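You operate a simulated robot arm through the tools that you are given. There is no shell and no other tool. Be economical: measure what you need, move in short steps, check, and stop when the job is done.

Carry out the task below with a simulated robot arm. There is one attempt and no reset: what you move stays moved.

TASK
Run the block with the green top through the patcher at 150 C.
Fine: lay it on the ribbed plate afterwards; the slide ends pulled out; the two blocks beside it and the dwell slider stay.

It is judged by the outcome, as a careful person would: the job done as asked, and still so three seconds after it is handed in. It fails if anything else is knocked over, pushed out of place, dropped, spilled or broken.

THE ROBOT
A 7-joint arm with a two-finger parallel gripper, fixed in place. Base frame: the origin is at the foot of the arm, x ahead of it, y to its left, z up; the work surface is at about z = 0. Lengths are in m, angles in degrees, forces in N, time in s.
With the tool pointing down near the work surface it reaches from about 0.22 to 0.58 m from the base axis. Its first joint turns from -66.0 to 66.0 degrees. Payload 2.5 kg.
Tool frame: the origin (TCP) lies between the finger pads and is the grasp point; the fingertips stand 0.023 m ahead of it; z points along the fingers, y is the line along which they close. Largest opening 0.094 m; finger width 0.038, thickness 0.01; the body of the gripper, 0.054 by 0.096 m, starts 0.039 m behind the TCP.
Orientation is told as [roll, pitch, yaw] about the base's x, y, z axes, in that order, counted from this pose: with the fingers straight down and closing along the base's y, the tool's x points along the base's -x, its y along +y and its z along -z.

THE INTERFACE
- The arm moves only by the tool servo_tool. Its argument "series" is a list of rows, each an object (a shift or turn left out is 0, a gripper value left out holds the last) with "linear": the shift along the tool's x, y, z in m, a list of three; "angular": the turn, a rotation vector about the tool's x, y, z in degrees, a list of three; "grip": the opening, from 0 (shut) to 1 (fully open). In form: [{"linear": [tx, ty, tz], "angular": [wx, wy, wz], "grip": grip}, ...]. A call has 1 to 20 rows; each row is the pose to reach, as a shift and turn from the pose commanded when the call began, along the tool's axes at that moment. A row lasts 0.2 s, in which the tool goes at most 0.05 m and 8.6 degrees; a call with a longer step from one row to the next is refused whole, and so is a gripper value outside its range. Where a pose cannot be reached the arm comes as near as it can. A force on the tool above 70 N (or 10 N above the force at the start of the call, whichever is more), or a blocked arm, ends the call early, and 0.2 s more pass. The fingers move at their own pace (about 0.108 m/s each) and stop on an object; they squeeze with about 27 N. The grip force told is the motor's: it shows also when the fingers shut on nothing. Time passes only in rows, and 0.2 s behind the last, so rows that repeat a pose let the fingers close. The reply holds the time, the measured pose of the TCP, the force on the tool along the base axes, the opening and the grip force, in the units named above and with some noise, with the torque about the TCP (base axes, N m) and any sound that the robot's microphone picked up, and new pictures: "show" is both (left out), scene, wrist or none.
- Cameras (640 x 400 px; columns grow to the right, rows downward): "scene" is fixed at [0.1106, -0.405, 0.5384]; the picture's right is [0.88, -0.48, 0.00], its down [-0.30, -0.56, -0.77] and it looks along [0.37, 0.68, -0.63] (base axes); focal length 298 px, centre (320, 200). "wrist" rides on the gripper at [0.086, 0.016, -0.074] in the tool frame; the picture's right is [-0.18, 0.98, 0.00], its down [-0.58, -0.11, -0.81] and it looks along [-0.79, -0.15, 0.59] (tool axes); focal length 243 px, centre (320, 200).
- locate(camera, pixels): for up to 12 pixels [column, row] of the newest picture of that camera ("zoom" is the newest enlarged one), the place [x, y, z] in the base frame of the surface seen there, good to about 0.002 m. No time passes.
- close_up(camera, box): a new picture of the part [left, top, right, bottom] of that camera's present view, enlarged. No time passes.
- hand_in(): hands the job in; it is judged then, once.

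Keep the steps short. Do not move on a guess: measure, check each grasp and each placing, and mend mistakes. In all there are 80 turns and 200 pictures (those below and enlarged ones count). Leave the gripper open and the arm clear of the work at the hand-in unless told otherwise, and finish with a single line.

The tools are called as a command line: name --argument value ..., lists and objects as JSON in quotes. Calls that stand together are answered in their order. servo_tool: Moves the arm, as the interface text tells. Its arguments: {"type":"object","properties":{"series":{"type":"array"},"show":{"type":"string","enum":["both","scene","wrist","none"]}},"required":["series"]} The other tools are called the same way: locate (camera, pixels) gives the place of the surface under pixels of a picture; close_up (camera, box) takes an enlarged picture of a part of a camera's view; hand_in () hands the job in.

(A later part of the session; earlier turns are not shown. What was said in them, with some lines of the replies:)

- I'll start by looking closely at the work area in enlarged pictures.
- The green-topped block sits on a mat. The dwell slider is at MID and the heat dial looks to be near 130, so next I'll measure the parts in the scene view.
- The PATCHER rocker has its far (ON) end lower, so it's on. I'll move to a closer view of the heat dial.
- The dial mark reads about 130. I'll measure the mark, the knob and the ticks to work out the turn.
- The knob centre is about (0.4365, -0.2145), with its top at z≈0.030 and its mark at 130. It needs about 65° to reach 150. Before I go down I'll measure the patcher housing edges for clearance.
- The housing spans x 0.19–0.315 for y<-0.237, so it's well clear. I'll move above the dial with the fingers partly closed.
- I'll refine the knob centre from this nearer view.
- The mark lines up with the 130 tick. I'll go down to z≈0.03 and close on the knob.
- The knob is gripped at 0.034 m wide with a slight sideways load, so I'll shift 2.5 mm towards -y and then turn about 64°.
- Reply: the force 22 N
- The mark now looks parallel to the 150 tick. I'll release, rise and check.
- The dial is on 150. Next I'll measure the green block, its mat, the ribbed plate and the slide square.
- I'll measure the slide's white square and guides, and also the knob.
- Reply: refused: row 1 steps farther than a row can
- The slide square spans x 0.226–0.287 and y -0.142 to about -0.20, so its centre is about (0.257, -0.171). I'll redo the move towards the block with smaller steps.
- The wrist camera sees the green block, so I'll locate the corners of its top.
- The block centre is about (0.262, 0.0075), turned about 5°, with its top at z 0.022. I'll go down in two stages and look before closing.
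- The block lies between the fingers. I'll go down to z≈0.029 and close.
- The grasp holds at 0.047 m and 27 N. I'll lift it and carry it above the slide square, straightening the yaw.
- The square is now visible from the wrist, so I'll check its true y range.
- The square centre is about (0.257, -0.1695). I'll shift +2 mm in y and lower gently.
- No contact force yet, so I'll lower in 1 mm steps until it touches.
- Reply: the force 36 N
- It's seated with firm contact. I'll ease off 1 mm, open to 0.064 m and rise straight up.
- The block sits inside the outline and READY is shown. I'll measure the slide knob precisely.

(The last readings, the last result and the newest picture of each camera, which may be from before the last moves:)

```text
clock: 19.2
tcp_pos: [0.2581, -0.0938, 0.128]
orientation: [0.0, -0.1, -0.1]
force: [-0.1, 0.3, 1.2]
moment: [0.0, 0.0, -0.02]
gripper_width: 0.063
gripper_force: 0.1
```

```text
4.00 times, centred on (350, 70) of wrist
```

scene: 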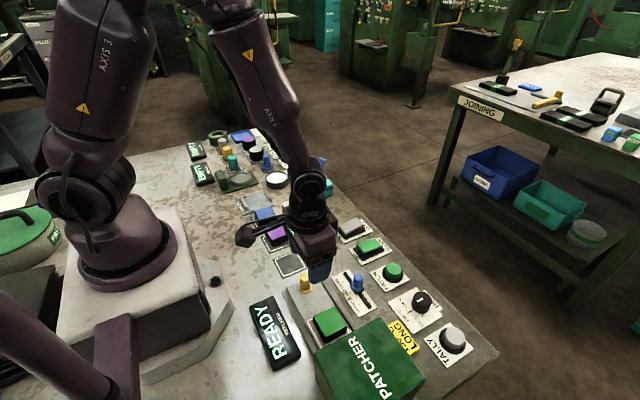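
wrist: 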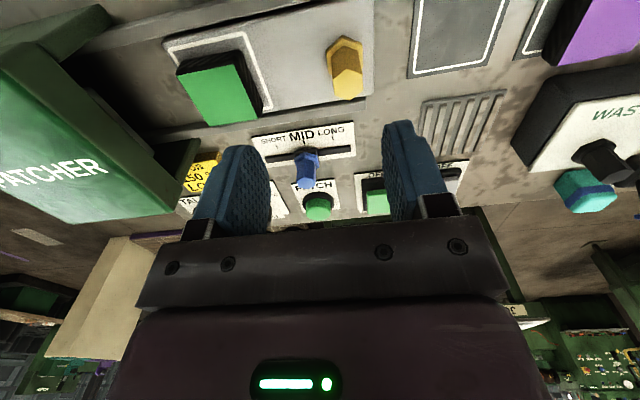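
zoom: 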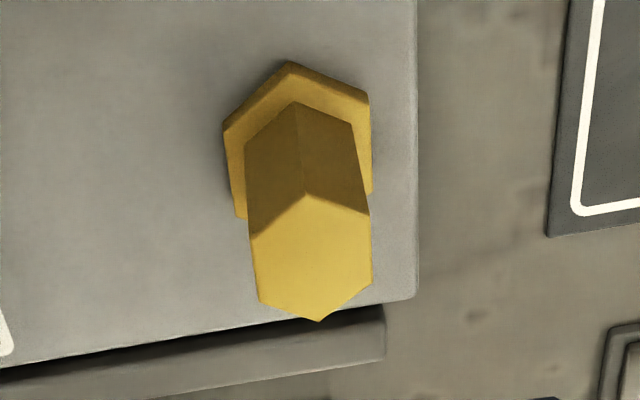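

The knob axis is about (0.256, -0.0745) with its top at z 0.05. I'll turn the tool to yaw -90 above the knob, so it closes along x with its narrow side towards the housing and the camera facing away.

servo_tool --series '[{"linear": [0.002, 0.0193, 0], "angular": [0, 0, 8.4]}, {"linear": [0.002, 0.0193, 0], "angular": [0, 0, 16.8]}, {"linear": [0.002, 0.0193, 0], "angular": [0, 0, 25.2]}, {"linear": [0.002, 0.0193, 0], "angular": [0, 0, 33.6]}, {"linear": [0.002, 0.0193, 0], "angular": [0, 0, 42]}, {"linear": [0.002, 0.0193, 0], "angular": [0, 0, 50.4]}, {"linear": [0.002, 0.0193, 0], "angular": [0, 0, 58.8]}, {"linear": [0.002, 0.0193, 0], "angular": [0, 0, 67.2]}, {"linear": [0.002, 0.0193, 0], "angular": [0, 0, 75.6]}, {"linear": [0.002, 0.0193, 0], "angular": [0, 0, 84]}, {"linear": [0.002, 0.0193, 0], "angular": [0, 0, 90]}, {"linear": [0.002, 0.0193, 0.03], "angular": [0, 0, 90], "grip": 0.5}, {"linear": [0.002, 0.0193, 0.04], "angular": [0, 0, 90], "grip": 0.5}, {"linear": [0.002, 0.0193, 0.04], "angular": [0, 0, 90]}]'

close_up --camera "scene" --box '[260, 220, 380, 320]'

```text
clock: 22.2
tcp_pos: [0.2554, -0.0714, 0.0876]
orientation: [0.0, 0.0, -90.0]
force: [-0.5, 0.5, 0.2]
moment: [0.02, -0.03, 0.02]
gripper_width: 0.047
gripper_force: 0.0
```

scene: 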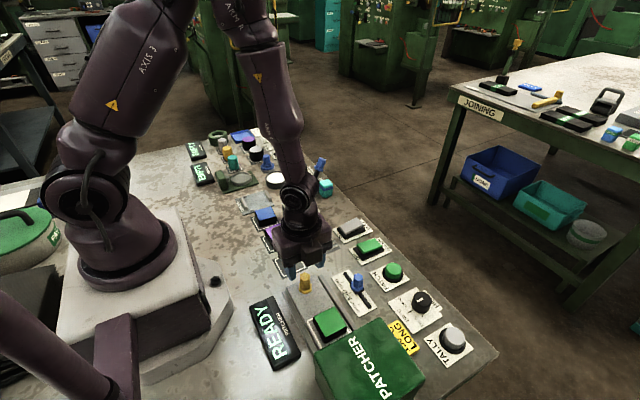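
wrist: 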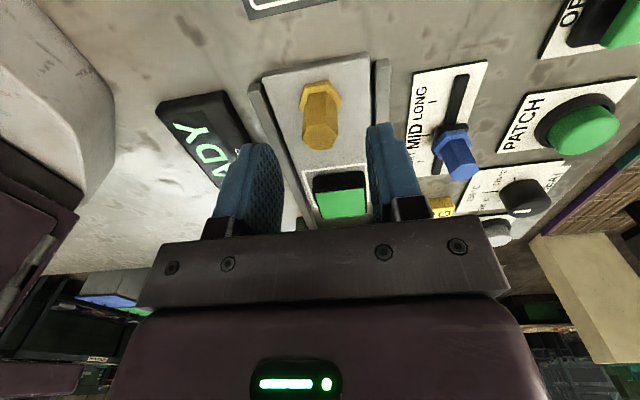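

```text
4.00 times, centred on (320, 270) of scene
```

zoom: 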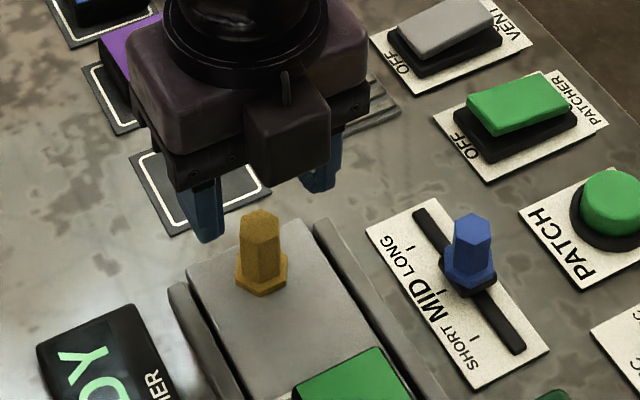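

A cube-shaped part now shows on the -y side of the gripper, near scene pixel (312, 255). I'll measure how far it sticks out before I push.

locate --camera "scene" --pixels '[[311, 255], [308, 262], [318, 258], [308, 245], [314, 240], [285, 250], [290, 270], [318, 266], [318, 268]]'

close_up --camera "scene" --box '[260, 190, 350, 280]'

```text
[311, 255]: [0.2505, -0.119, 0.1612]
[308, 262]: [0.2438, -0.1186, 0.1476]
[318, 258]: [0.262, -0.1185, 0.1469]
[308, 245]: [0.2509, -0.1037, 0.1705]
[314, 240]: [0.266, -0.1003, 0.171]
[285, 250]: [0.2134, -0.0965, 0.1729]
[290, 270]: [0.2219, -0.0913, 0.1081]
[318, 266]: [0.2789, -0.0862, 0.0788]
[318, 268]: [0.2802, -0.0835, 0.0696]
```

```text
4.44 times, centred on (305, 235) of scene
```

zoom: 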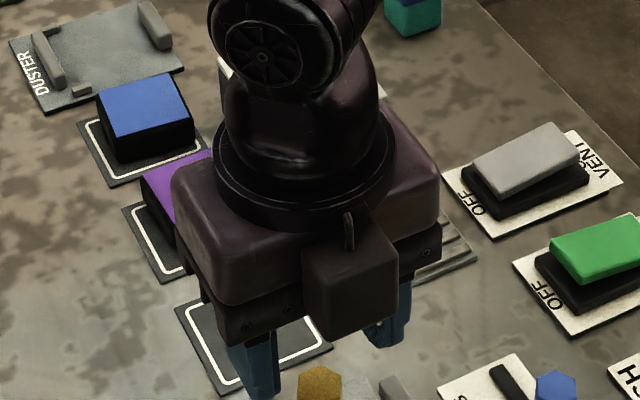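

The protrusion's lower edge is about 0.049 m above the TCP. With the TCP at z=0.050 it clears the housing top at 0.093. I'll go down and grip the knob.

servo_tool --series '[{"linear": [-0.002, 0.0005, 0.02]}, {"linear": [-0.002, 0.0005, 0.0375]}, {"linear": [-0.002, 0.0005, 0.0375], "grip": 0.0}, {"linear": [-0.002, 0.0005, 0.0375]}, {"linear": [-0.002, 0.0005, 0.0375]}]'

```text
clock: 23.4
tcp_pos: [0.2557, -0.0713, 0.0498]
orientation: [-0.2, 0.1, -90.1]
force: [-16.5, 0.9, 4.7]
moment: [0.15, -0.39, 0.02]
gripper_width: 0.0216
gripper_force: 44.8
```

scene: 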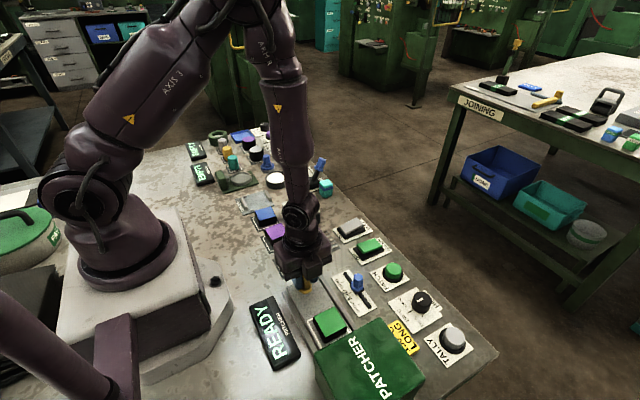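
wrist: 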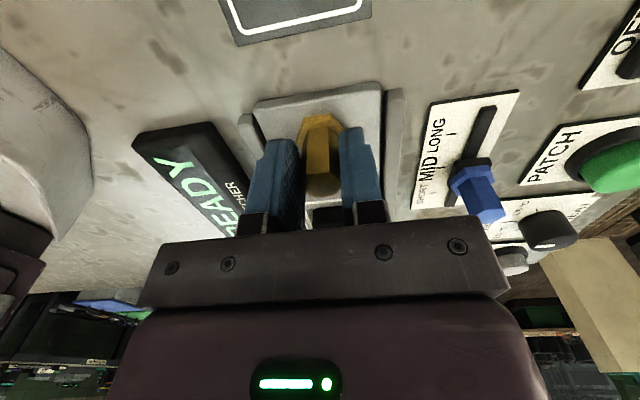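

The knob is gripped with a small sideways load. I'll relieve it by 2 mm and push the slide in slowly.

servo_tool --series '[{"linear": [0, -0.002, 0]}, {"linear": [-0.005, -0.002, 0]}, {"linear": [-0.015, -0.002, 0]}, {"linear": [-0.025, -0.002, 0]}, {"linear": [-0.035, -0.002, 0]}, {"linear": [-0.045, -0.002, 0]}, {"linear": [-0.055, -0.002, 0]}, {"linear": [-0.06, -0.002, 0]}]'

close_up --camera "scene" --box '[260, 240, 380, 350]'

```text
clock: 25.2
tcp_pos: [0.2549, -0.1326, 0.0484]
orientation: [0.3, -0.2, -89.9]
force: [26.5, 0.5, -4.0]
moment: [0.05, 0.29, -0.09]
gripper_width: 0.0218
gripper_force: 45.4
```

scene: 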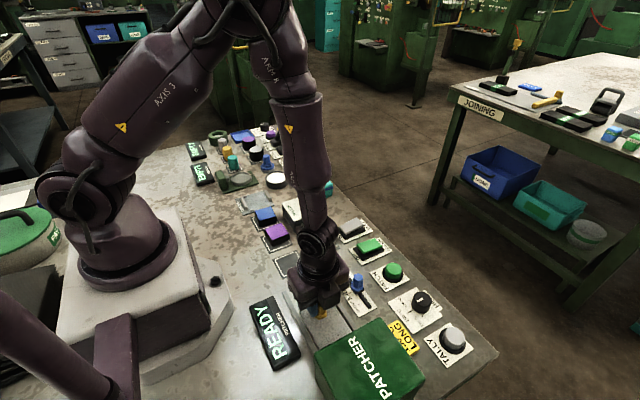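
wrist: 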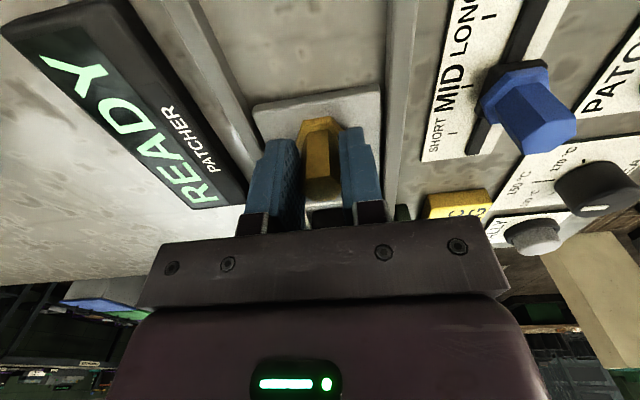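

```text
3.64 times, centred on (320, 295) of scene
```

zoom: 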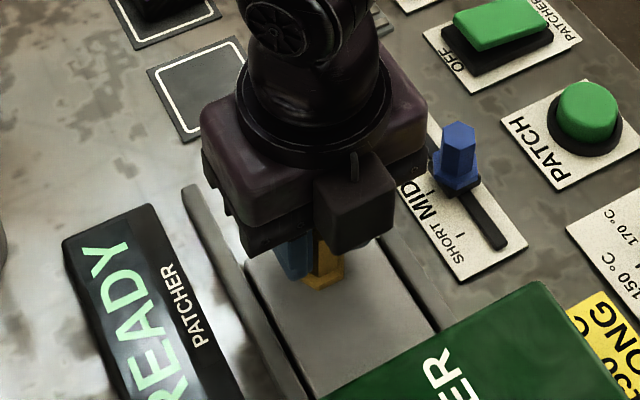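

The slide moves freely. I'll correct sideways by 1 mm and continue until it stops.

servo_tool --series '[{"linear": [0, 0.0012, 0]}, {"linear": [-0.01, 0.0012, 0]}, {"linear": [-0.02, 0.0012, 0]}, {"linear": [-0.03, 0.0012, 0]}, {"linear": [-0.035, 0.0012, 0]}, {"linear": [-0.035, 0.0012, 0]}]'

close_up --camera "scene" --box '[260, 240, 380, 350]'

```text
clock: 26.6
tcp_pos: [0.254, -0.1675, 0.0488]
orientation: [0.1, -0.2, -90.0]
force: [27.8, -0.7, -29.3]
moment: [-0.42, 0.37, 0.04]
gripper_width: 0.022
gripper_force: 44.6
```

scene: 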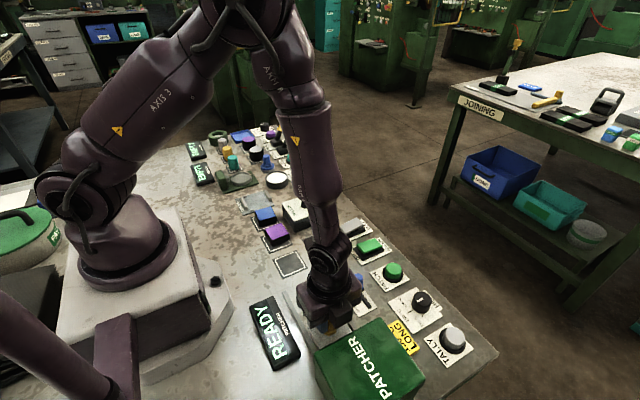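
wrist: 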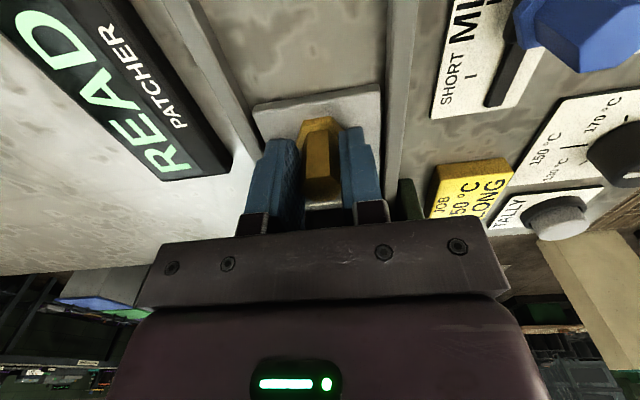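

```text
3.64 times, centred on (320, 295) of scene
```

zoom: 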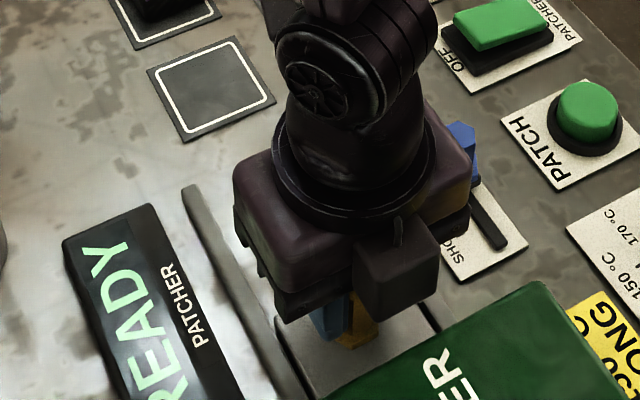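

It's still moving freely. I'll relieve the side load and carry on in small steps, watching for the end stop.

servo_tool --series '[{"linear": [0, 0.0015, 0]}, {"linear": [-0.005, 0.0015, 0]}, {"linear": [-0.01, 0.0015, 0]}, {"linear": [-0.015, 0.0015, 0]}, {"linear": [-0.015, 0.0015, 0]}]'

close_up --camera "scene" --box '[260, 240, 380, 350]'

```text
clock: 27.8
tcp_pos: [0.2536, -0.178, 0.0473]
orientation: [-0.3, 0.7, -89.6]
force: [2.6, 33.1, 1.7]
moment: [0.35, -0.63, 0.01]
gripper_width: 0.0222
gripper_force: 44.8
```

scene: 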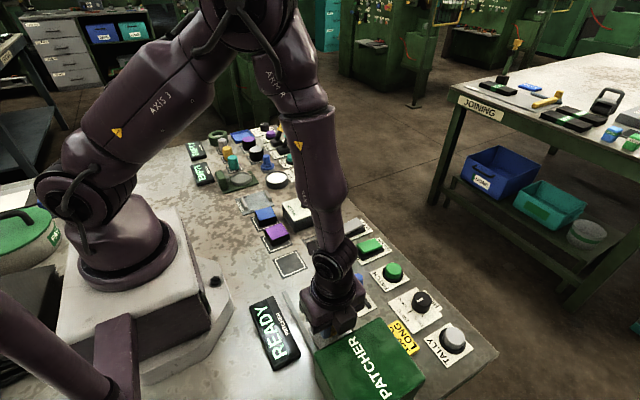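
wrist: 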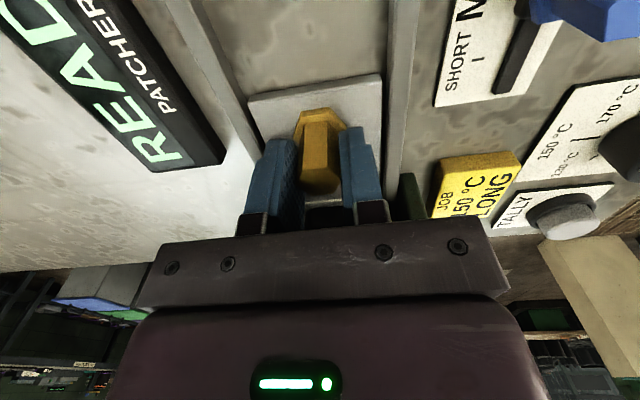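

```text
3.64 times, centred on (320, 295) of scene
```

zoom: 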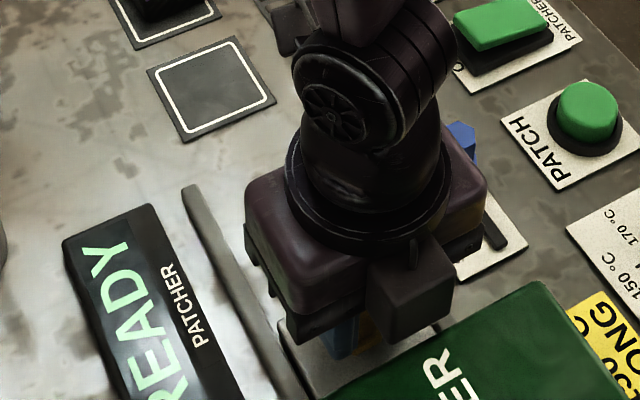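

There is 33 N of resistance and the knob has slipped slightly back in the fingers, so the slide is at its end stop. I'll ease off, release, rise and look.

servo_tool --series '[{"linear": [0.003, 0, 0]}, {"linear": [0.003, 0, 0], "grip": 0.5}, {"linear": [0.003, 0, 0], "grip": 0.5}, {"linear": [0.003, 0, -0.03]}, {"linear": [0.003, 0, -0.07]}, {"linear": [0.03, 0, -0.11]}, {"linear": [0.07, 0, -0.11]}, {"linear": [0.1, 0, -0.11]}, {"linear": [0.1, 0, -0.11]}]'

close_up --camera "scene" --box '[250, 250, 410, 400]'

```text
clock: 29.8
tcp_pos: [0.2553, -0.0813, 0.1609]
orientation: [0.0, 0.0, -90.0]
force: [0.1, -0.9, -0.4]
moment: [-0.02, 0.01, -0.02]
gripper_width: 0.047
gripper_force: 0.1
```

scene: 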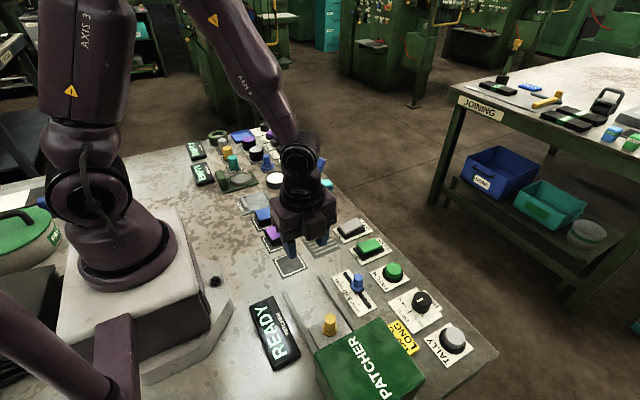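
wrist: 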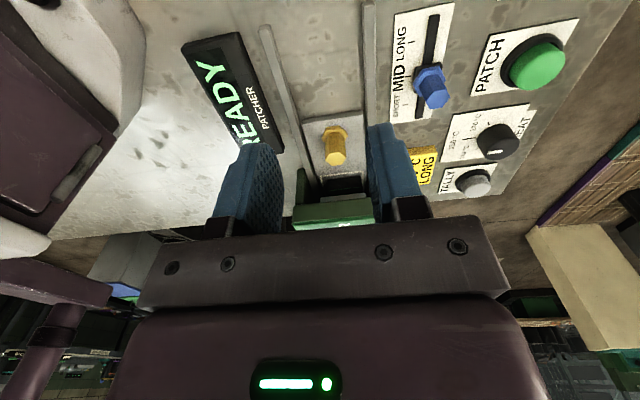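

```text
2.67 times, centred on (330, 325) of scene
```

zoom: 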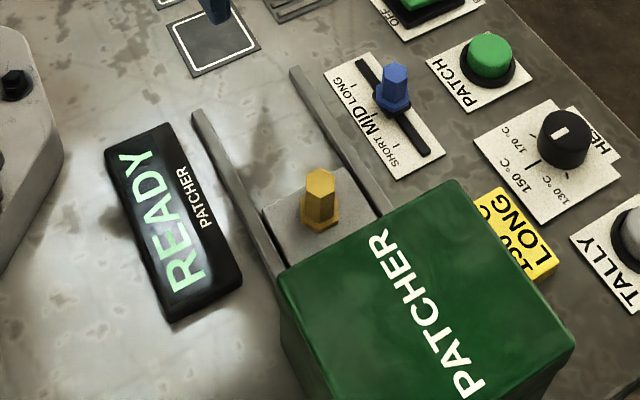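

The slide is in and the display still reads READY. I'll measure the PATCH button and the knob's new place.

locate --camera "wrist" --pixels '[[537, 64], [515, 60], [560, 64], [538, 45], [538, 82], [334, 150], [334, 158]]'

locate --camera "scene" --pixels '[[393, 268], [393, 272], [330, 318], [330, 322]]'

close_up --camera "wrist" --box '[460, 10, 600, 110]'

```text
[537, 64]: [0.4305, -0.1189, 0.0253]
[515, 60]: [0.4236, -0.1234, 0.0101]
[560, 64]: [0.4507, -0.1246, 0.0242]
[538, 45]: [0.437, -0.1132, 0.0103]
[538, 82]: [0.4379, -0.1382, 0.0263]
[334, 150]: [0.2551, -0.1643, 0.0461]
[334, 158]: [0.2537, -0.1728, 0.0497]
```

```text
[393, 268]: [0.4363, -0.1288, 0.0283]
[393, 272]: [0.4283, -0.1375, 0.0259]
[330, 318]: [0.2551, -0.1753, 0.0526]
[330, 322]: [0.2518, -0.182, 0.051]
```

```text
4.00 times, centred on (530, 60) of wrist
```

zoom: 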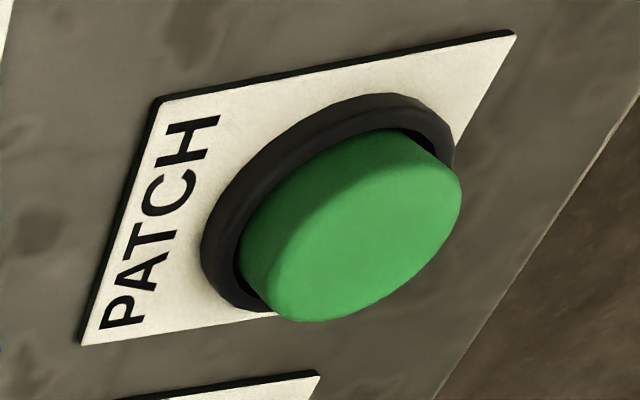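

The button centre is about (0.434, -0.127), with its top at z≈0.027. I'll move above it with the fingers shut.

servo_tool --series '[{"linear": [-0.005, 0.04, 0], "grip": 0}, {"linear": [-0.015, 0.08, 0]}, {"linear": [-0.025, 0.12, 0.01]}, {"linear": [-0.035, 0.15, 0.04]}, {"linear": [-0.0457, 0.1787, 0.07]}, {"linear": [-0.0457, 0.1787, 0.095]}, {"linear": [-0.0457, 0.1787, 0.095]}]'

close_up --camera "scene" --box '[350, 220, 450, 310]'

```text
clock: 31.4
tcp_pos: [0.4329, -0.1282, 0.0628]
orientation: [0.0, 0.0, -90.0]
force: [0.5, -1.0, 0.2]
moment: [0.0, -0.01, 0.0]
gripper_width: 0.0
gripper_force: 27.1
```

scene: 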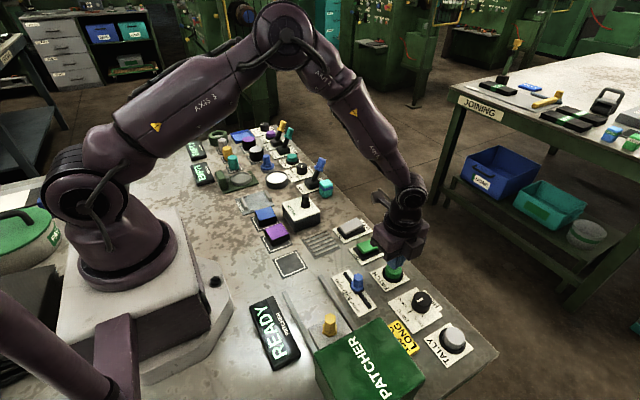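
wrist: 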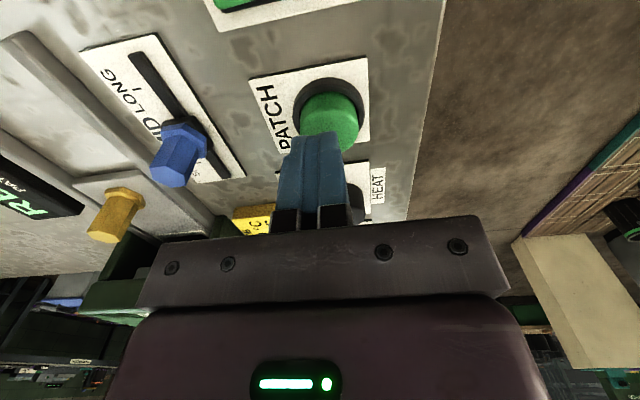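

```text
4.44 times, centred on (400, 265) of scene
```

zoom: 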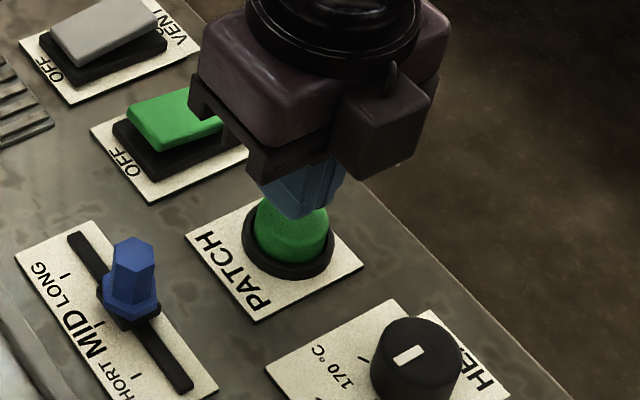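

The tips are 1.3 cm above the button. I'll press it slowly and come back up.

servo_tool --series '[{"linear": [0, 0, 0.01]}, {"linear": [0, 0, 0.013]}, {"linear": [0, 0, 0.015]}, {"linear": [0, 0, 0.017]}]' --show "scene"

```text
clock: 32.4
tcp_pos: [0.4338, -0.128, 0.047]
orientation: [0.0, -0.1, -89.9]
force: [-0.1, 1.4, 1.7]
moment: [-0.02, 0.01, 0.04]
gripper_width: 0.0
gripper_force: 26.6
```

scene: 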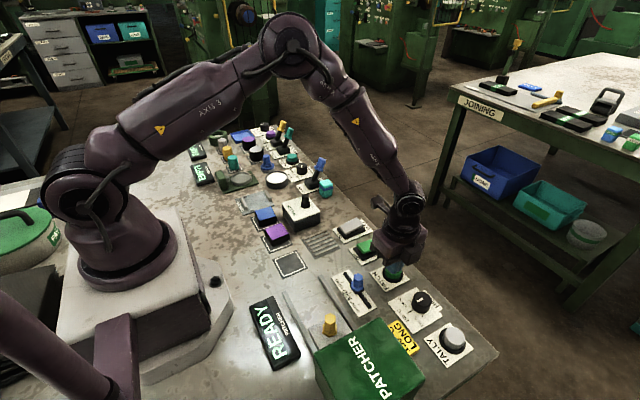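

Only 1.7 N of contact so far, so I'll press a few more millimetres.

servo_tool --series '[{"linear": [0, 0, 0.002]}, {"linear": [0, 0, 0.004]}, {"linear": [0, 0, 0.005]}]' --show "scene"

```text
clock: 33.2
tcp_pos: [0.434, -0.1276, 0.0415]
orientation: [0.0, 0.1, -90.0]
force: [-7.4, 7.4, 21.6]
moment: [0.12, 0.17, -0.03]
gripper_width: 0.0001
gripper_force: 26.6
heard: click
```

scene: 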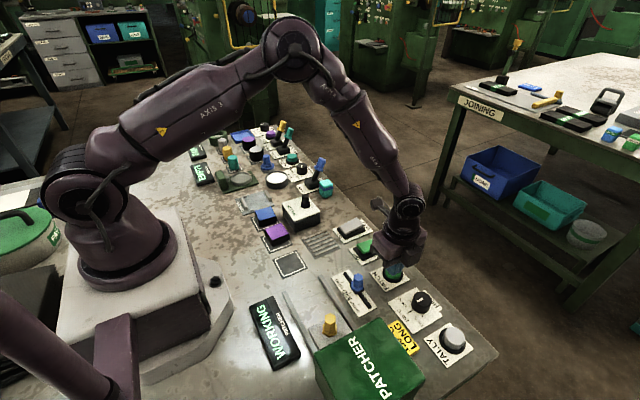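

It clicked and the display reads WORKING. I'll rise off the button and wait.

servo_tool --series '[{"linear": [0, 0, -0.01]}, {"linear": [0, 0, -0.05]}, {"linear": [0, 0, -0.09]}, {"linear": [0, 0, -0.09]}, {"linear": [0, 0, -0.09]}, {"linear": [0, 0, -0.09]}, {"linear": [0, 0, -0.09]}, {"linear": [0, 0, -0.09]}, {"linear": [0, 0, -0.09]}, {"linear": [0, 0, -0.09]}, {"linear": [0, 0, -0.09]}, {"linear": [0, 0, -0.09]}, {"linear": [0, 0, -0.09]}, {"linear": [0, 0, -0.09]}, {"linear": [0, 0, -0.09]}]' --show "scene"

```text
clock: 36.4
tcp_pos: [0.4357, -0.1312, 0.1342]
orientation: [0.0, 0.0, -89.9]
force: [0.4, 1.0, -0.3]
moment: [-0.01, -0.01, -0.02]
gripper_width: 0.0
gripper_force: 27.1
```

scene: 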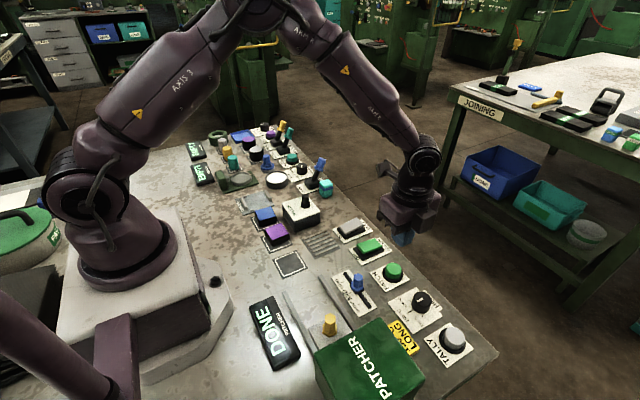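

DONE. I'll move above the knob again, now at y≈-0.1745, with the fingers open to 0.047.

servo_tool --series '[{"linear": [-0.01, -0.04, 0], "grip": 0.5}, {"linear": [-0.02, -0.08, 0]}, {"linear": [-0.03, -0.12, 0]}, {"linear": [-0.037, -0.16, 0]}, {"linear": [-0.043, -0.1785, 0]}, {"linear": [-0.043, -0.1785, 0.04]}, {"linear": [-0.043, -0.1785, 0.045]}, {"linear": [-0.043, -0.1785, 0.045]}]'

close_up --camera "wrist" --box '[220, 60, 420, 240]'

close_up --camera "scene" --box '[270, 240, 400, 350]'

```text
clock: 38.2
tcp_pos: [0.2551, -0.1726, 0.0883]
orientation: [0.0, -0.1, -90.0]
force: [-0.7, 1.1, -0.8]
moment: [-0.02, -0.01, 0.0]
gripper_width: 0.047
gripper_force: 0.1
```

scene: 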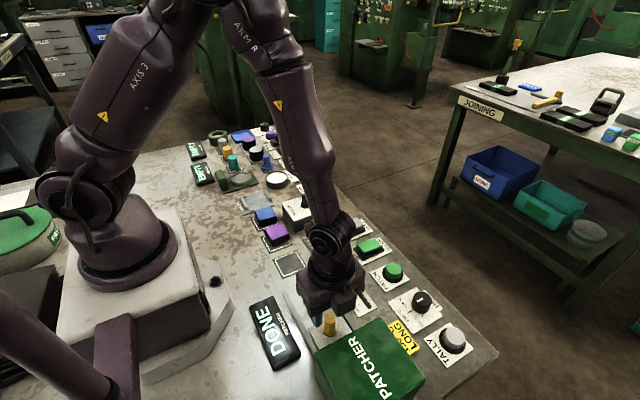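
wrist: 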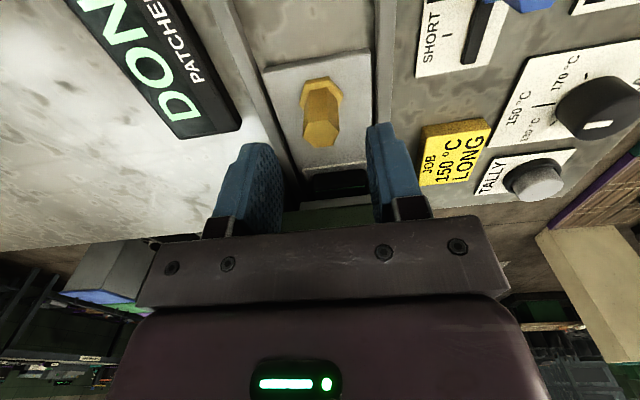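

```text
2.22 times, centred on (320, 150) of wrist
```

zoom: 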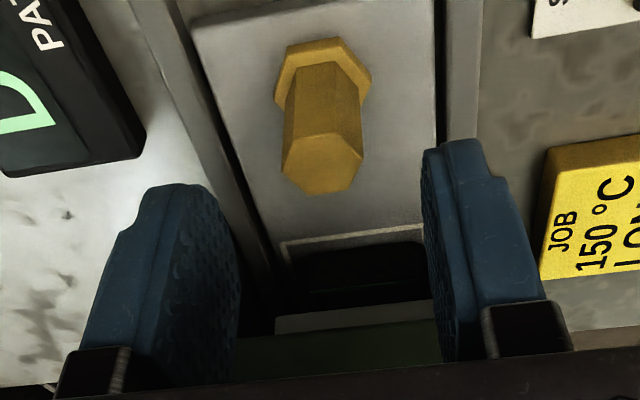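

```text
3.64 times, centred on (335, 295) of scene
```

zoom: 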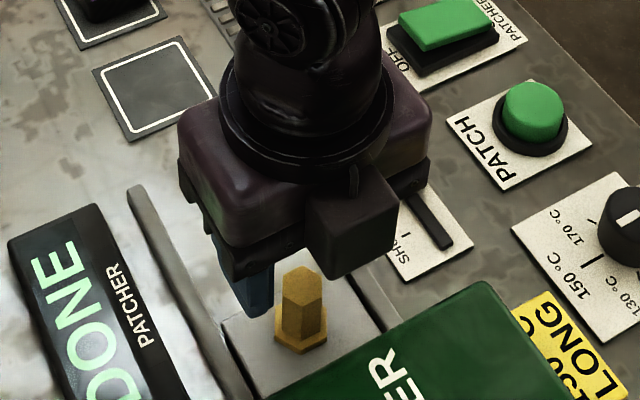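

I'll go down and grip the knob.

servo_tool --series '[{"linear": [0.001, 0, 0.02]}, {"linear": [0.001, 0, 0.0385]}, {"linear": [0.001, 0, 0.0385], "grip": 0.0}, {"linear": [0.001, 0, 0.0385]}, {"linear": [0.001, 0, 0.0385]}]' --show "wrist"

```text
clock: 39.4
tcp_pos: [0.2542, -0.1713, 0.0492]
orientation: [0.0, 0.0, -90.0]
force: [-0.8, 0.6, -2.2]
moment: [0.17, -0.57, 0.02]
gripper_width: 0.022
gripper_force: 44.7
```

wrist: 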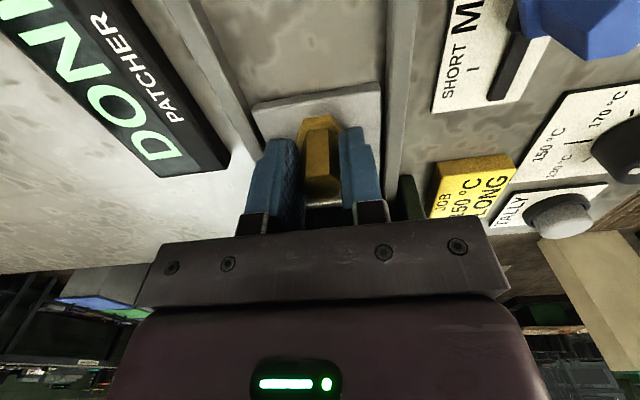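

It's gripped cleanly, so I'll pull the slide out slowly.

servo_tool --series '[{"linear": [0.005, 0, 0]}, {"linear": [0.015, 0, 0]}, {"linear": [0.025, 0, 0]}, {"linear": [0.035, 0, 0]}, {"linear": [0.045, 0, 0]}, {"linear": [0.055, 0, 0]}, {"linear": [0.065, 0, 0]}, {"linear": [0.075, 0, 0]}, {"linear": [0.085, 0, 0]}, {"linear": [0.092, 0, 0]}, {"linear": [0.097, 0, 0]}, {"linear": [0.102, 0, 0]}, {"linear": [0.102, 0, 0]}]'

```text
clock: 42.2
tcp_pos: [0.2552, -0.0721, 0.0485]
orientation: [0.1, -0.4, -90.3]
force: [13.1, -21.1, -19.3]
moment: [0.45, 0.48, -0.01]
gripper_width: 0.0215
gripper_force: 44.5
```

scene: 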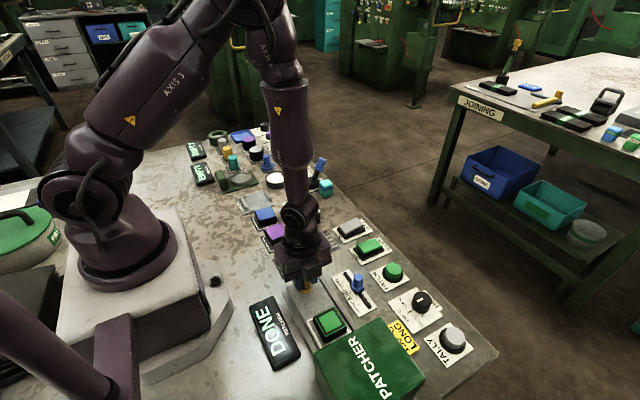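
wrist: 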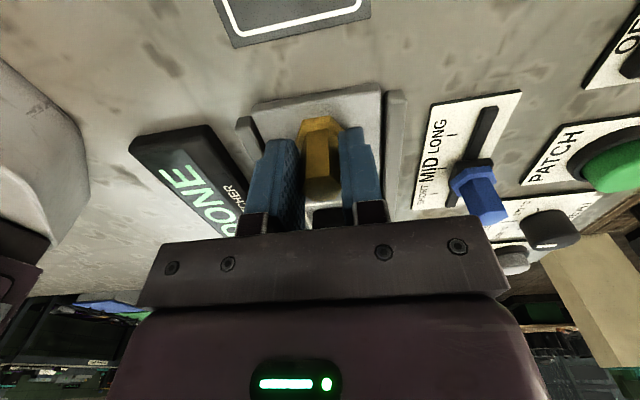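

The slide is fully out, with -21 N at the stop. I'll ease off, release, rise and turn back to yaw 0.

servo_tool --series '[{"linear": [-0.0015, 0, 0]}, {"linear": [-0.0015, 0, 0], "grip": 0.5}, {"linear": [-0.0015, 0, 0], "grip": 0.5}, {"linear": [-0.0015, 0, -0.04]}, {"linear": [-0.0015, 0, -0.08]}, {"linear": [-0.0015, 0, -0.1], "angular": [0, 0, -8]}, {"linear": [-0.0015, 0, -0.1], "angular": [0, 0, -16]}, {"linear": [-0.0015, 0, -0.1], "angular": [0, 0, -24]}, {"linear": [-0.0015, 0, -0.1], "angular": [0, 0, -32]}, {"linear": [-0.0015, 0, -0.1], "angular": [0, 0, -40]}, {"linear": [-0.0015, 0, -0.1], "angular": [0, 0, -48]}, {"linear": [-0.0015, 0, -0.1], "angular": [0, 0, -56]}, {"linear": [-0.0015, 0, -0.1], "angular": [0, 0, -64]}, {"linear": [-0.0015, 0, -0.1], "angular": [0, 0, -72]}, {"linear": [-0.0015, 0, -0.1], "angular": [0, 0, -80]}, {"linear": [-0.0015, 0, -0.1], "angular": [0, 0, -88]}, {"linear": [-0.0015, 0, -0.1], "angular": [0, 0, -90], "grip": 0.7}, {"linear": [-0.0015, 0, -0.1], "angular": [0, 0, -90]}]'

close_up --camera "scene" --box '[260, 250, 400, 370]'

close_up --camera "wrist" --box '[60, 0, 380, 200]'

```text
clock: 46.0
tcp_pos: [0.2548, -0.0705, 0.1481]
orientation: [0.0, 0.0, 0.0]
force: [0.0, -0.3, -0.1]
moment: [0.02, 0.01, -0.02]
gripper_width: 0.0661
gripper_force: 0.0
```

scene: 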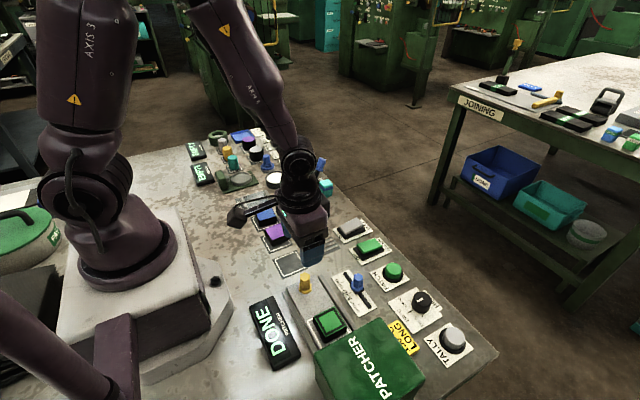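
wrist: 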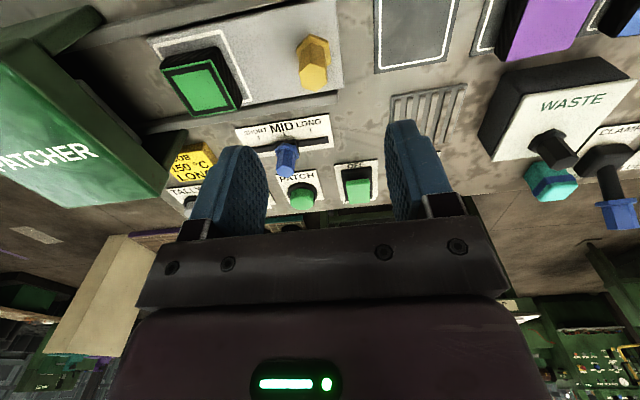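

```text
3.33 times, centred on (330, 310) of scene
```

zoom: 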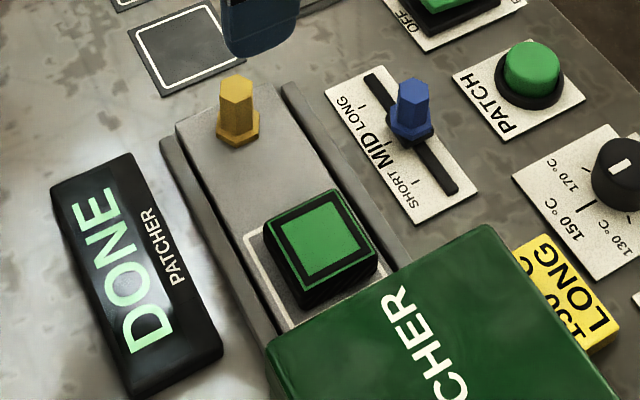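

```text
2.00 times, centred on (220, 100) of wrist
```

zoom: 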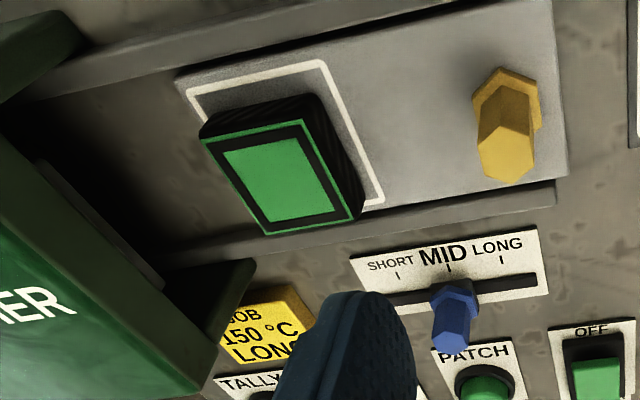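

The block now carries a patch. I'll measure its position, and the ribbed plate again.

locate --camera "wrist" --pixels '[[164, 71], [209, 64], [238, 107], [194, 114], [201, 89], [395, 96], [463, 87], [430, 95]]'

locate --camera "scene" --pixels '[[329, 321], [318, 321], [333, 309], [344, 324], [332, 334]]'

```text
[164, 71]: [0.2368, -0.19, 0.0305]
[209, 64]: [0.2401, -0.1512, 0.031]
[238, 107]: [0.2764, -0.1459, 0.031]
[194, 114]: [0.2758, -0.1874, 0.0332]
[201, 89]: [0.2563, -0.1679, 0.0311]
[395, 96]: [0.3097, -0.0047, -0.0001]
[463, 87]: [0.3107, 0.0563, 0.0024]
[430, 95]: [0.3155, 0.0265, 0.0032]
```

```text
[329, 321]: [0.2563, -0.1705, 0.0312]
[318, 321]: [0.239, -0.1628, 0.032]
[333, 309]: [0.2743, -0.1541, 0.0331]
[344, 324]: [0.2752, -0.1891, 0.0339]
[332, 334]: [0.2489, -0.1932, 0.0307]
```

The block is at (0.2565, -0.169), squared. I'll move over it, then straight down to the earlier grip height and close.

servo_tool --series '[{"linear": [-0.001, -0.04, 0], "grip": 0.68}, {"linear": [-0.002, -0.08, 0]}, {"linear": [-0.002, -0.099, 0]}, {"linear": [-0.002, -0.099, 0.04]}, {"linear": [-0.002, -0.099, 0.08]}, {"linear": [-0.002, -0.099, 0.1]}, {"linear": [-0.002, -0.099, 0.108]}, {"linear": [-0.002, -0.099, 0.108]}, {"linear": [-0.002, -0.099, 0.108], "grip": 0.3}, {"linear": [-0.002, -0.099, 0.108]}, {"linear": [-0.002, -0.099, 0.108]}]'

```text
clock: 48.4
tcp_pos: [0.2588, -0.1687, 0.0393]
orientation: [0.0, 0.0, -0.1]
force: [-0.1, -0.6, 1.0]
moment: [-0.01, -0.02, -0.01]
gripper_width: 0.0471
gripper_force: 27.2
```

scene: 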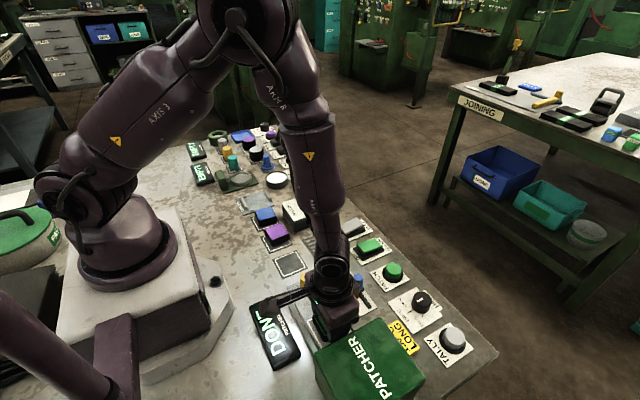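
wrist: 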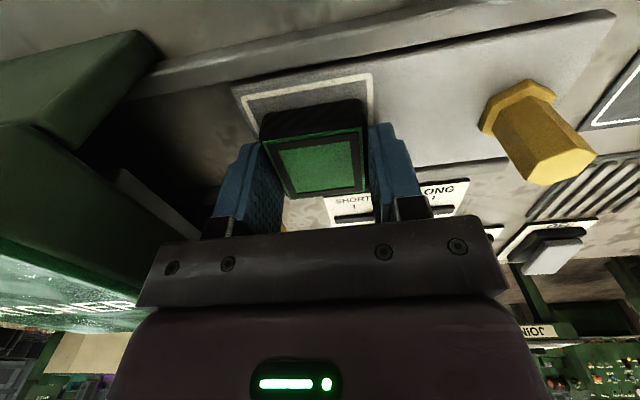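

The block is held at 0.047 m. I'll lift it and carry it above the ribbed plate.

servo_tool --series '[{"linear": [0, 0, -0.03]}, {"linear": [0, 0, -0.07]}, {"linear": [0, 0, -0.1]}, {"linear": [-0.01, 0.04, -0.1]}, {"linear": [-0.03, 0.08, -0.1]}, {"linear": [-0.05, 0.12, -0.1]}, {"linear": [-0.07, 0.16, -0.1]}, {"linear": [-0.0875, 0.1897, -0.1]}, {"linear": [-0.0875, 0.1897, -0.1]}]'

close_up --camera "scene" --box '[250, 180, 400, 300]'

locate --camera "scene" --pixels '[[303, 240], [339, 247], [314, 257], [326, 245], [299, 228], [296, 220]]'

```text
clock: 50.4
tcp_pos: [0.3465, 0.0206, 0.1404]
orientation: [0.0, 0.1, -0.1]
force: [0.7, -0.4, -0.3]
moment: [-0.03, 0.04, -0.02]
gripper_width: 0.0468
gripper_force: 27.0
```

scene: 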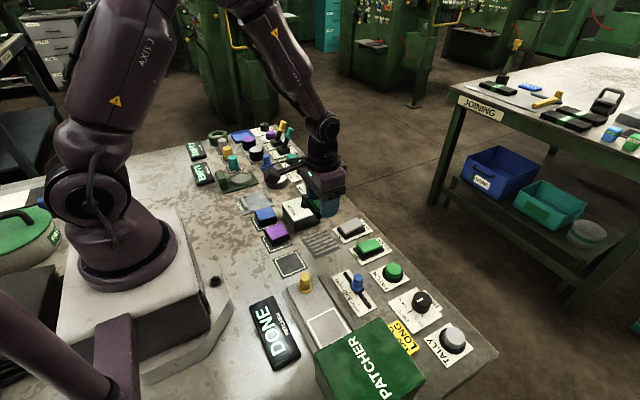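
wrist: 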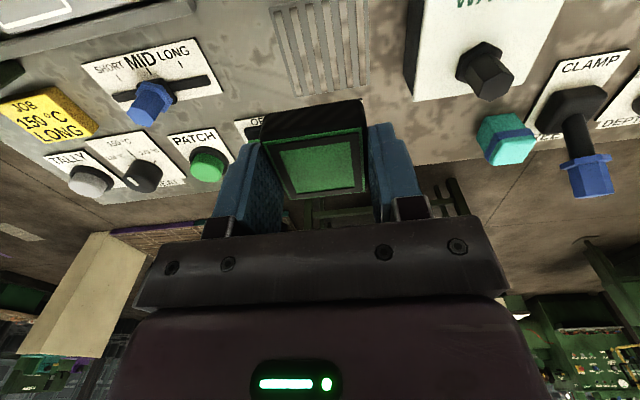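

```text
3.33 times, centred on (325, 240) of scene
```

zoom: 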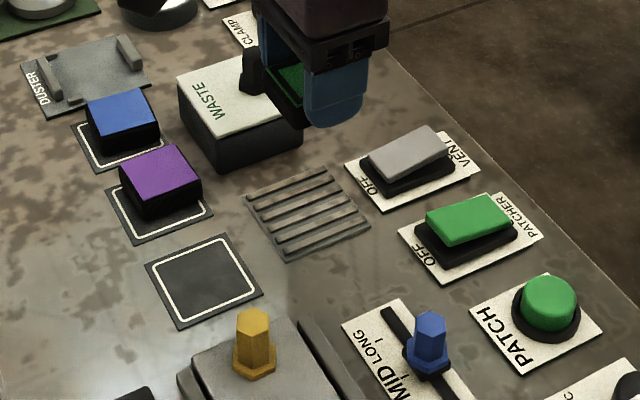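

```text
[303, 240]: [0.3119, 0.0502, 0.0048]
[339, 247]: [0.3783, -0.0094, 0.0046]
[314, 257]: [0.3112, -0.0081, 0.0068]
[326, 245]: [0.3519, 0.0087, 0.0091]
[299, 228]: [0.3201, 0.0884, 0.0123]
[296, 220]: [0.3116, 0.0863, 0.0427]
```

The WASTE bin face is at y≈0.087, clear of the gripper. The plate centre is (0.345, 0.021), right below the block, so I'll lower it to just above the plate.

servo_tool --series '[{"linear": [0.001, 0, 0.04]}, {"linear": [0.001, 0, 0.08]}, {"linear": [0.001, 0, 0.097]}, {"linear": [0.001, 0, 0.1]}, {"linear": [0.001, 0, 0.1]}]'

close_up --camera "scene" --box '[270, 200, 380, 280]'

```text
clock: 51.6
tcp_pos: [0.3439, 0.0203, 0.0387]
orientation: [0.0, 0.0, 0.0]
force: [-0.3, -0.1, -0.6]
moment: [-0.03, 0.02, -0.01]
gripper_width: 0.0472
gripper_force: 26.8
```

scene: 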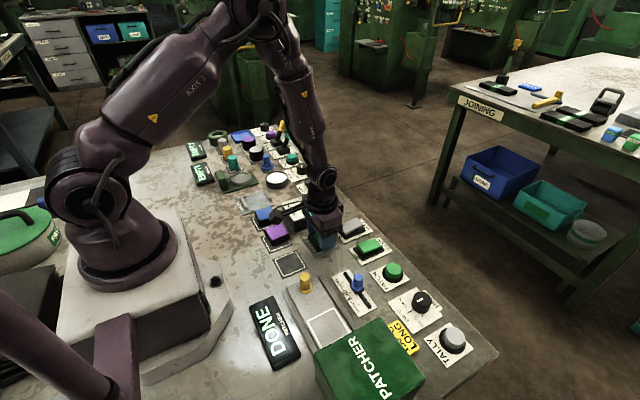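
wrist: 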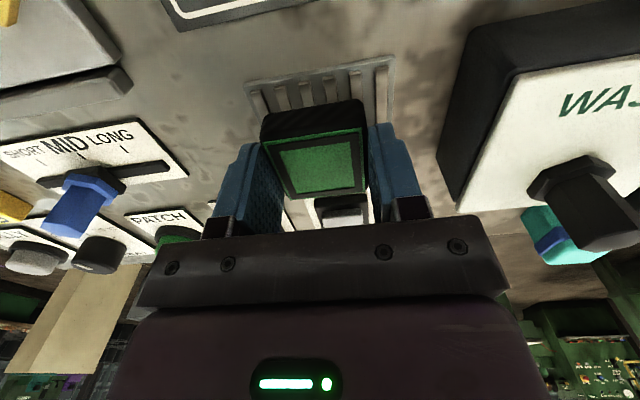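

```text
5.00 times, centred on (325, 240) of scene
```

zoom: 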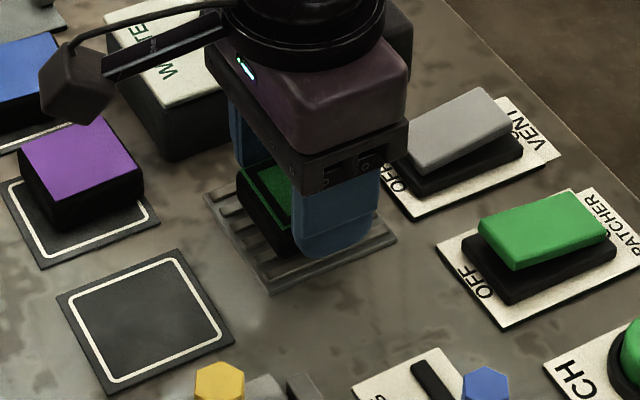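

It's centred over the plate. I'll lower in 1 mm steps until it touches.

servo_tool --series '[{"linear": [0, 0, 0.001]}, {"linear": [0, 0, 0.002]}, {"linear": [0, 0, 0.003]}, {"linear": [0, 0, 0.003]}]' --show "none"

```text
clock: 52.6
tcp_pos: [0.3436, 0.021, 0.038]
orientation: [0.1, 0.1, 0.1]
force: [-0.8, -0.3, -0.6]
moment: [0.01, 0.0, 0.01]
gripper_width: 0.0469
gripper_force: 26.8
```

No contact yet, so I'll keep lowering.

servo_tool --series '[{"linear": [0, 0, 0.001]}, {"linear": [0, 0, 0.002]}, {"linear": [0, 0, 0.002]}]' --show "none"

```text
clock: 53.4
tcp_pos: [0.3432, 0.0202, 0.0348]
orientation: [0.1, 0.0, 0.1]
force: [-0.3, 0.3, -0.5]
moment: [0.0, 0.01, -0.01]
gripper_width: 0.0472
gripper_force: 27.6
```

servo_tool --series '[{"linear": [0, 0, 0.001]}, {"linear": [0, 0, 0.002]}, {"linear": [0, 0, 0.002]}]' --show "none"

```text
clock: 54.2
tcp_pos: [0.3457, 0.02, 0.035]
orientation: [-0.2, -0.1, -0.1]
force: [-2.9, -6.4, 27.2]
moment: [-0.12, 0.23, 0.0]
gripper_width: 0.0473
gripper_force: 26.7
```

It's in contact at 27 N. I'll ease off, open and rise clear.

servo_tool --series '[{"linear": [0, 0, -0.0008]}, {"linear": [0, 0, -0.0008], "grip": 0.67}, {"linear": [0, 0, -0.0008], "grip": 0.67}, {"linear": [0, 0, -0.04]}, {"linear": [0, 0, -0.08]}, {"linear": [0, 0, -0.12]}, {"linear": [0.04, 0, -0.14], "grip": 1}, {"linear": [0.07, 0, -0.16], "grip": 1}, {"linear": [0.07, 0, -0.16]}]'

close_up --camera "scene" --box '[250, 190, 380, 280]'

close_up --camera "scene" --box '[240, 260, 480, 400]'

```text
clock: 56.2
tcp_pos: [0.2729, 0.022, 0.1949]
orientation: [0.0, 0.0, 0.0]
force: [0.0, -0.3, 0.5]
moment: [0.0, -0.02, 0.0]
gripper_width: 0.0943
gripper_force: 0.1
```

scene: 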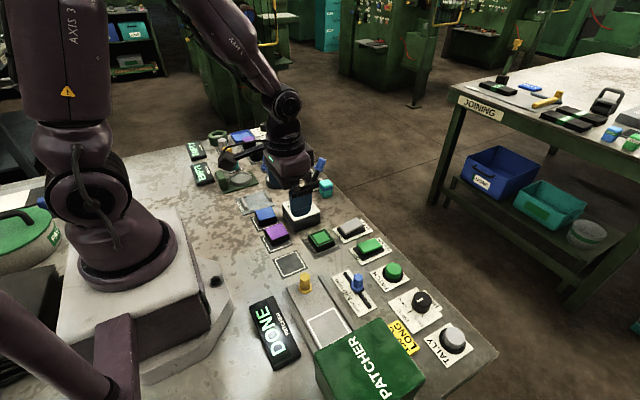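
wrist: 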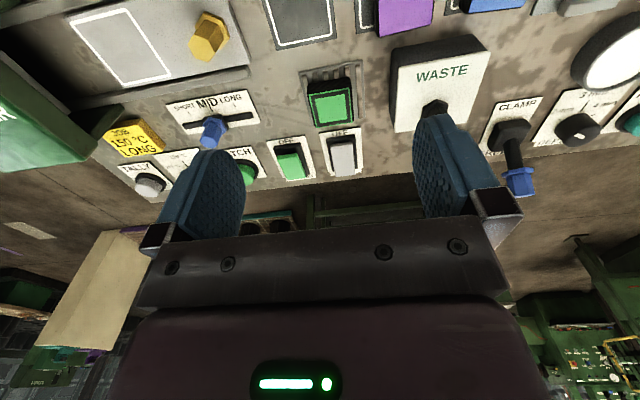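

```text
4.44 times, centred on (315, 235) of scene
```

zoom: 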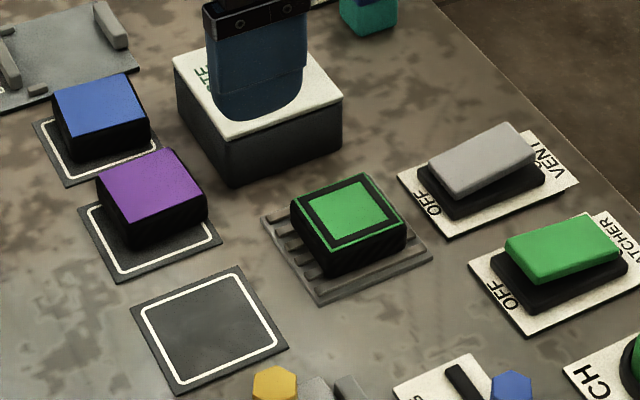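

```text
2.67 times, centred on (360, 330) of scene
```

zoom: 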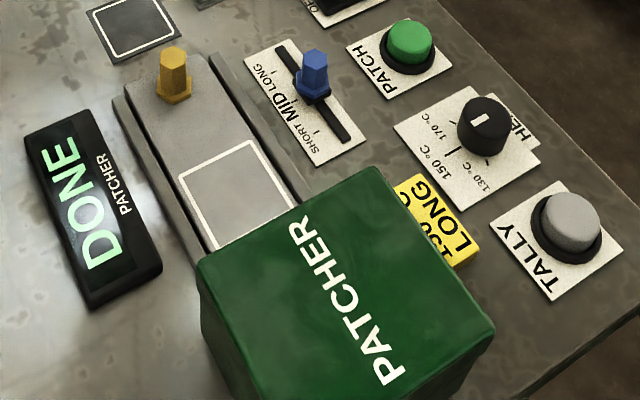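

The block lies flat on the ribbed plate with its patch on. The slide is out, the dwell slider is still at MID and the dial is at 150. The blue and purple blocks haven't moved, and the gripper is open and clear, so I'll hand in.

hand_in

```text
The job is handed in.
```

The green-topped block went through the patcher at 150 °C and now lies on the ribbed plate, with the slide pulled out and the two neighbouring blocks and the dwell slider (still at MID) left as they were.
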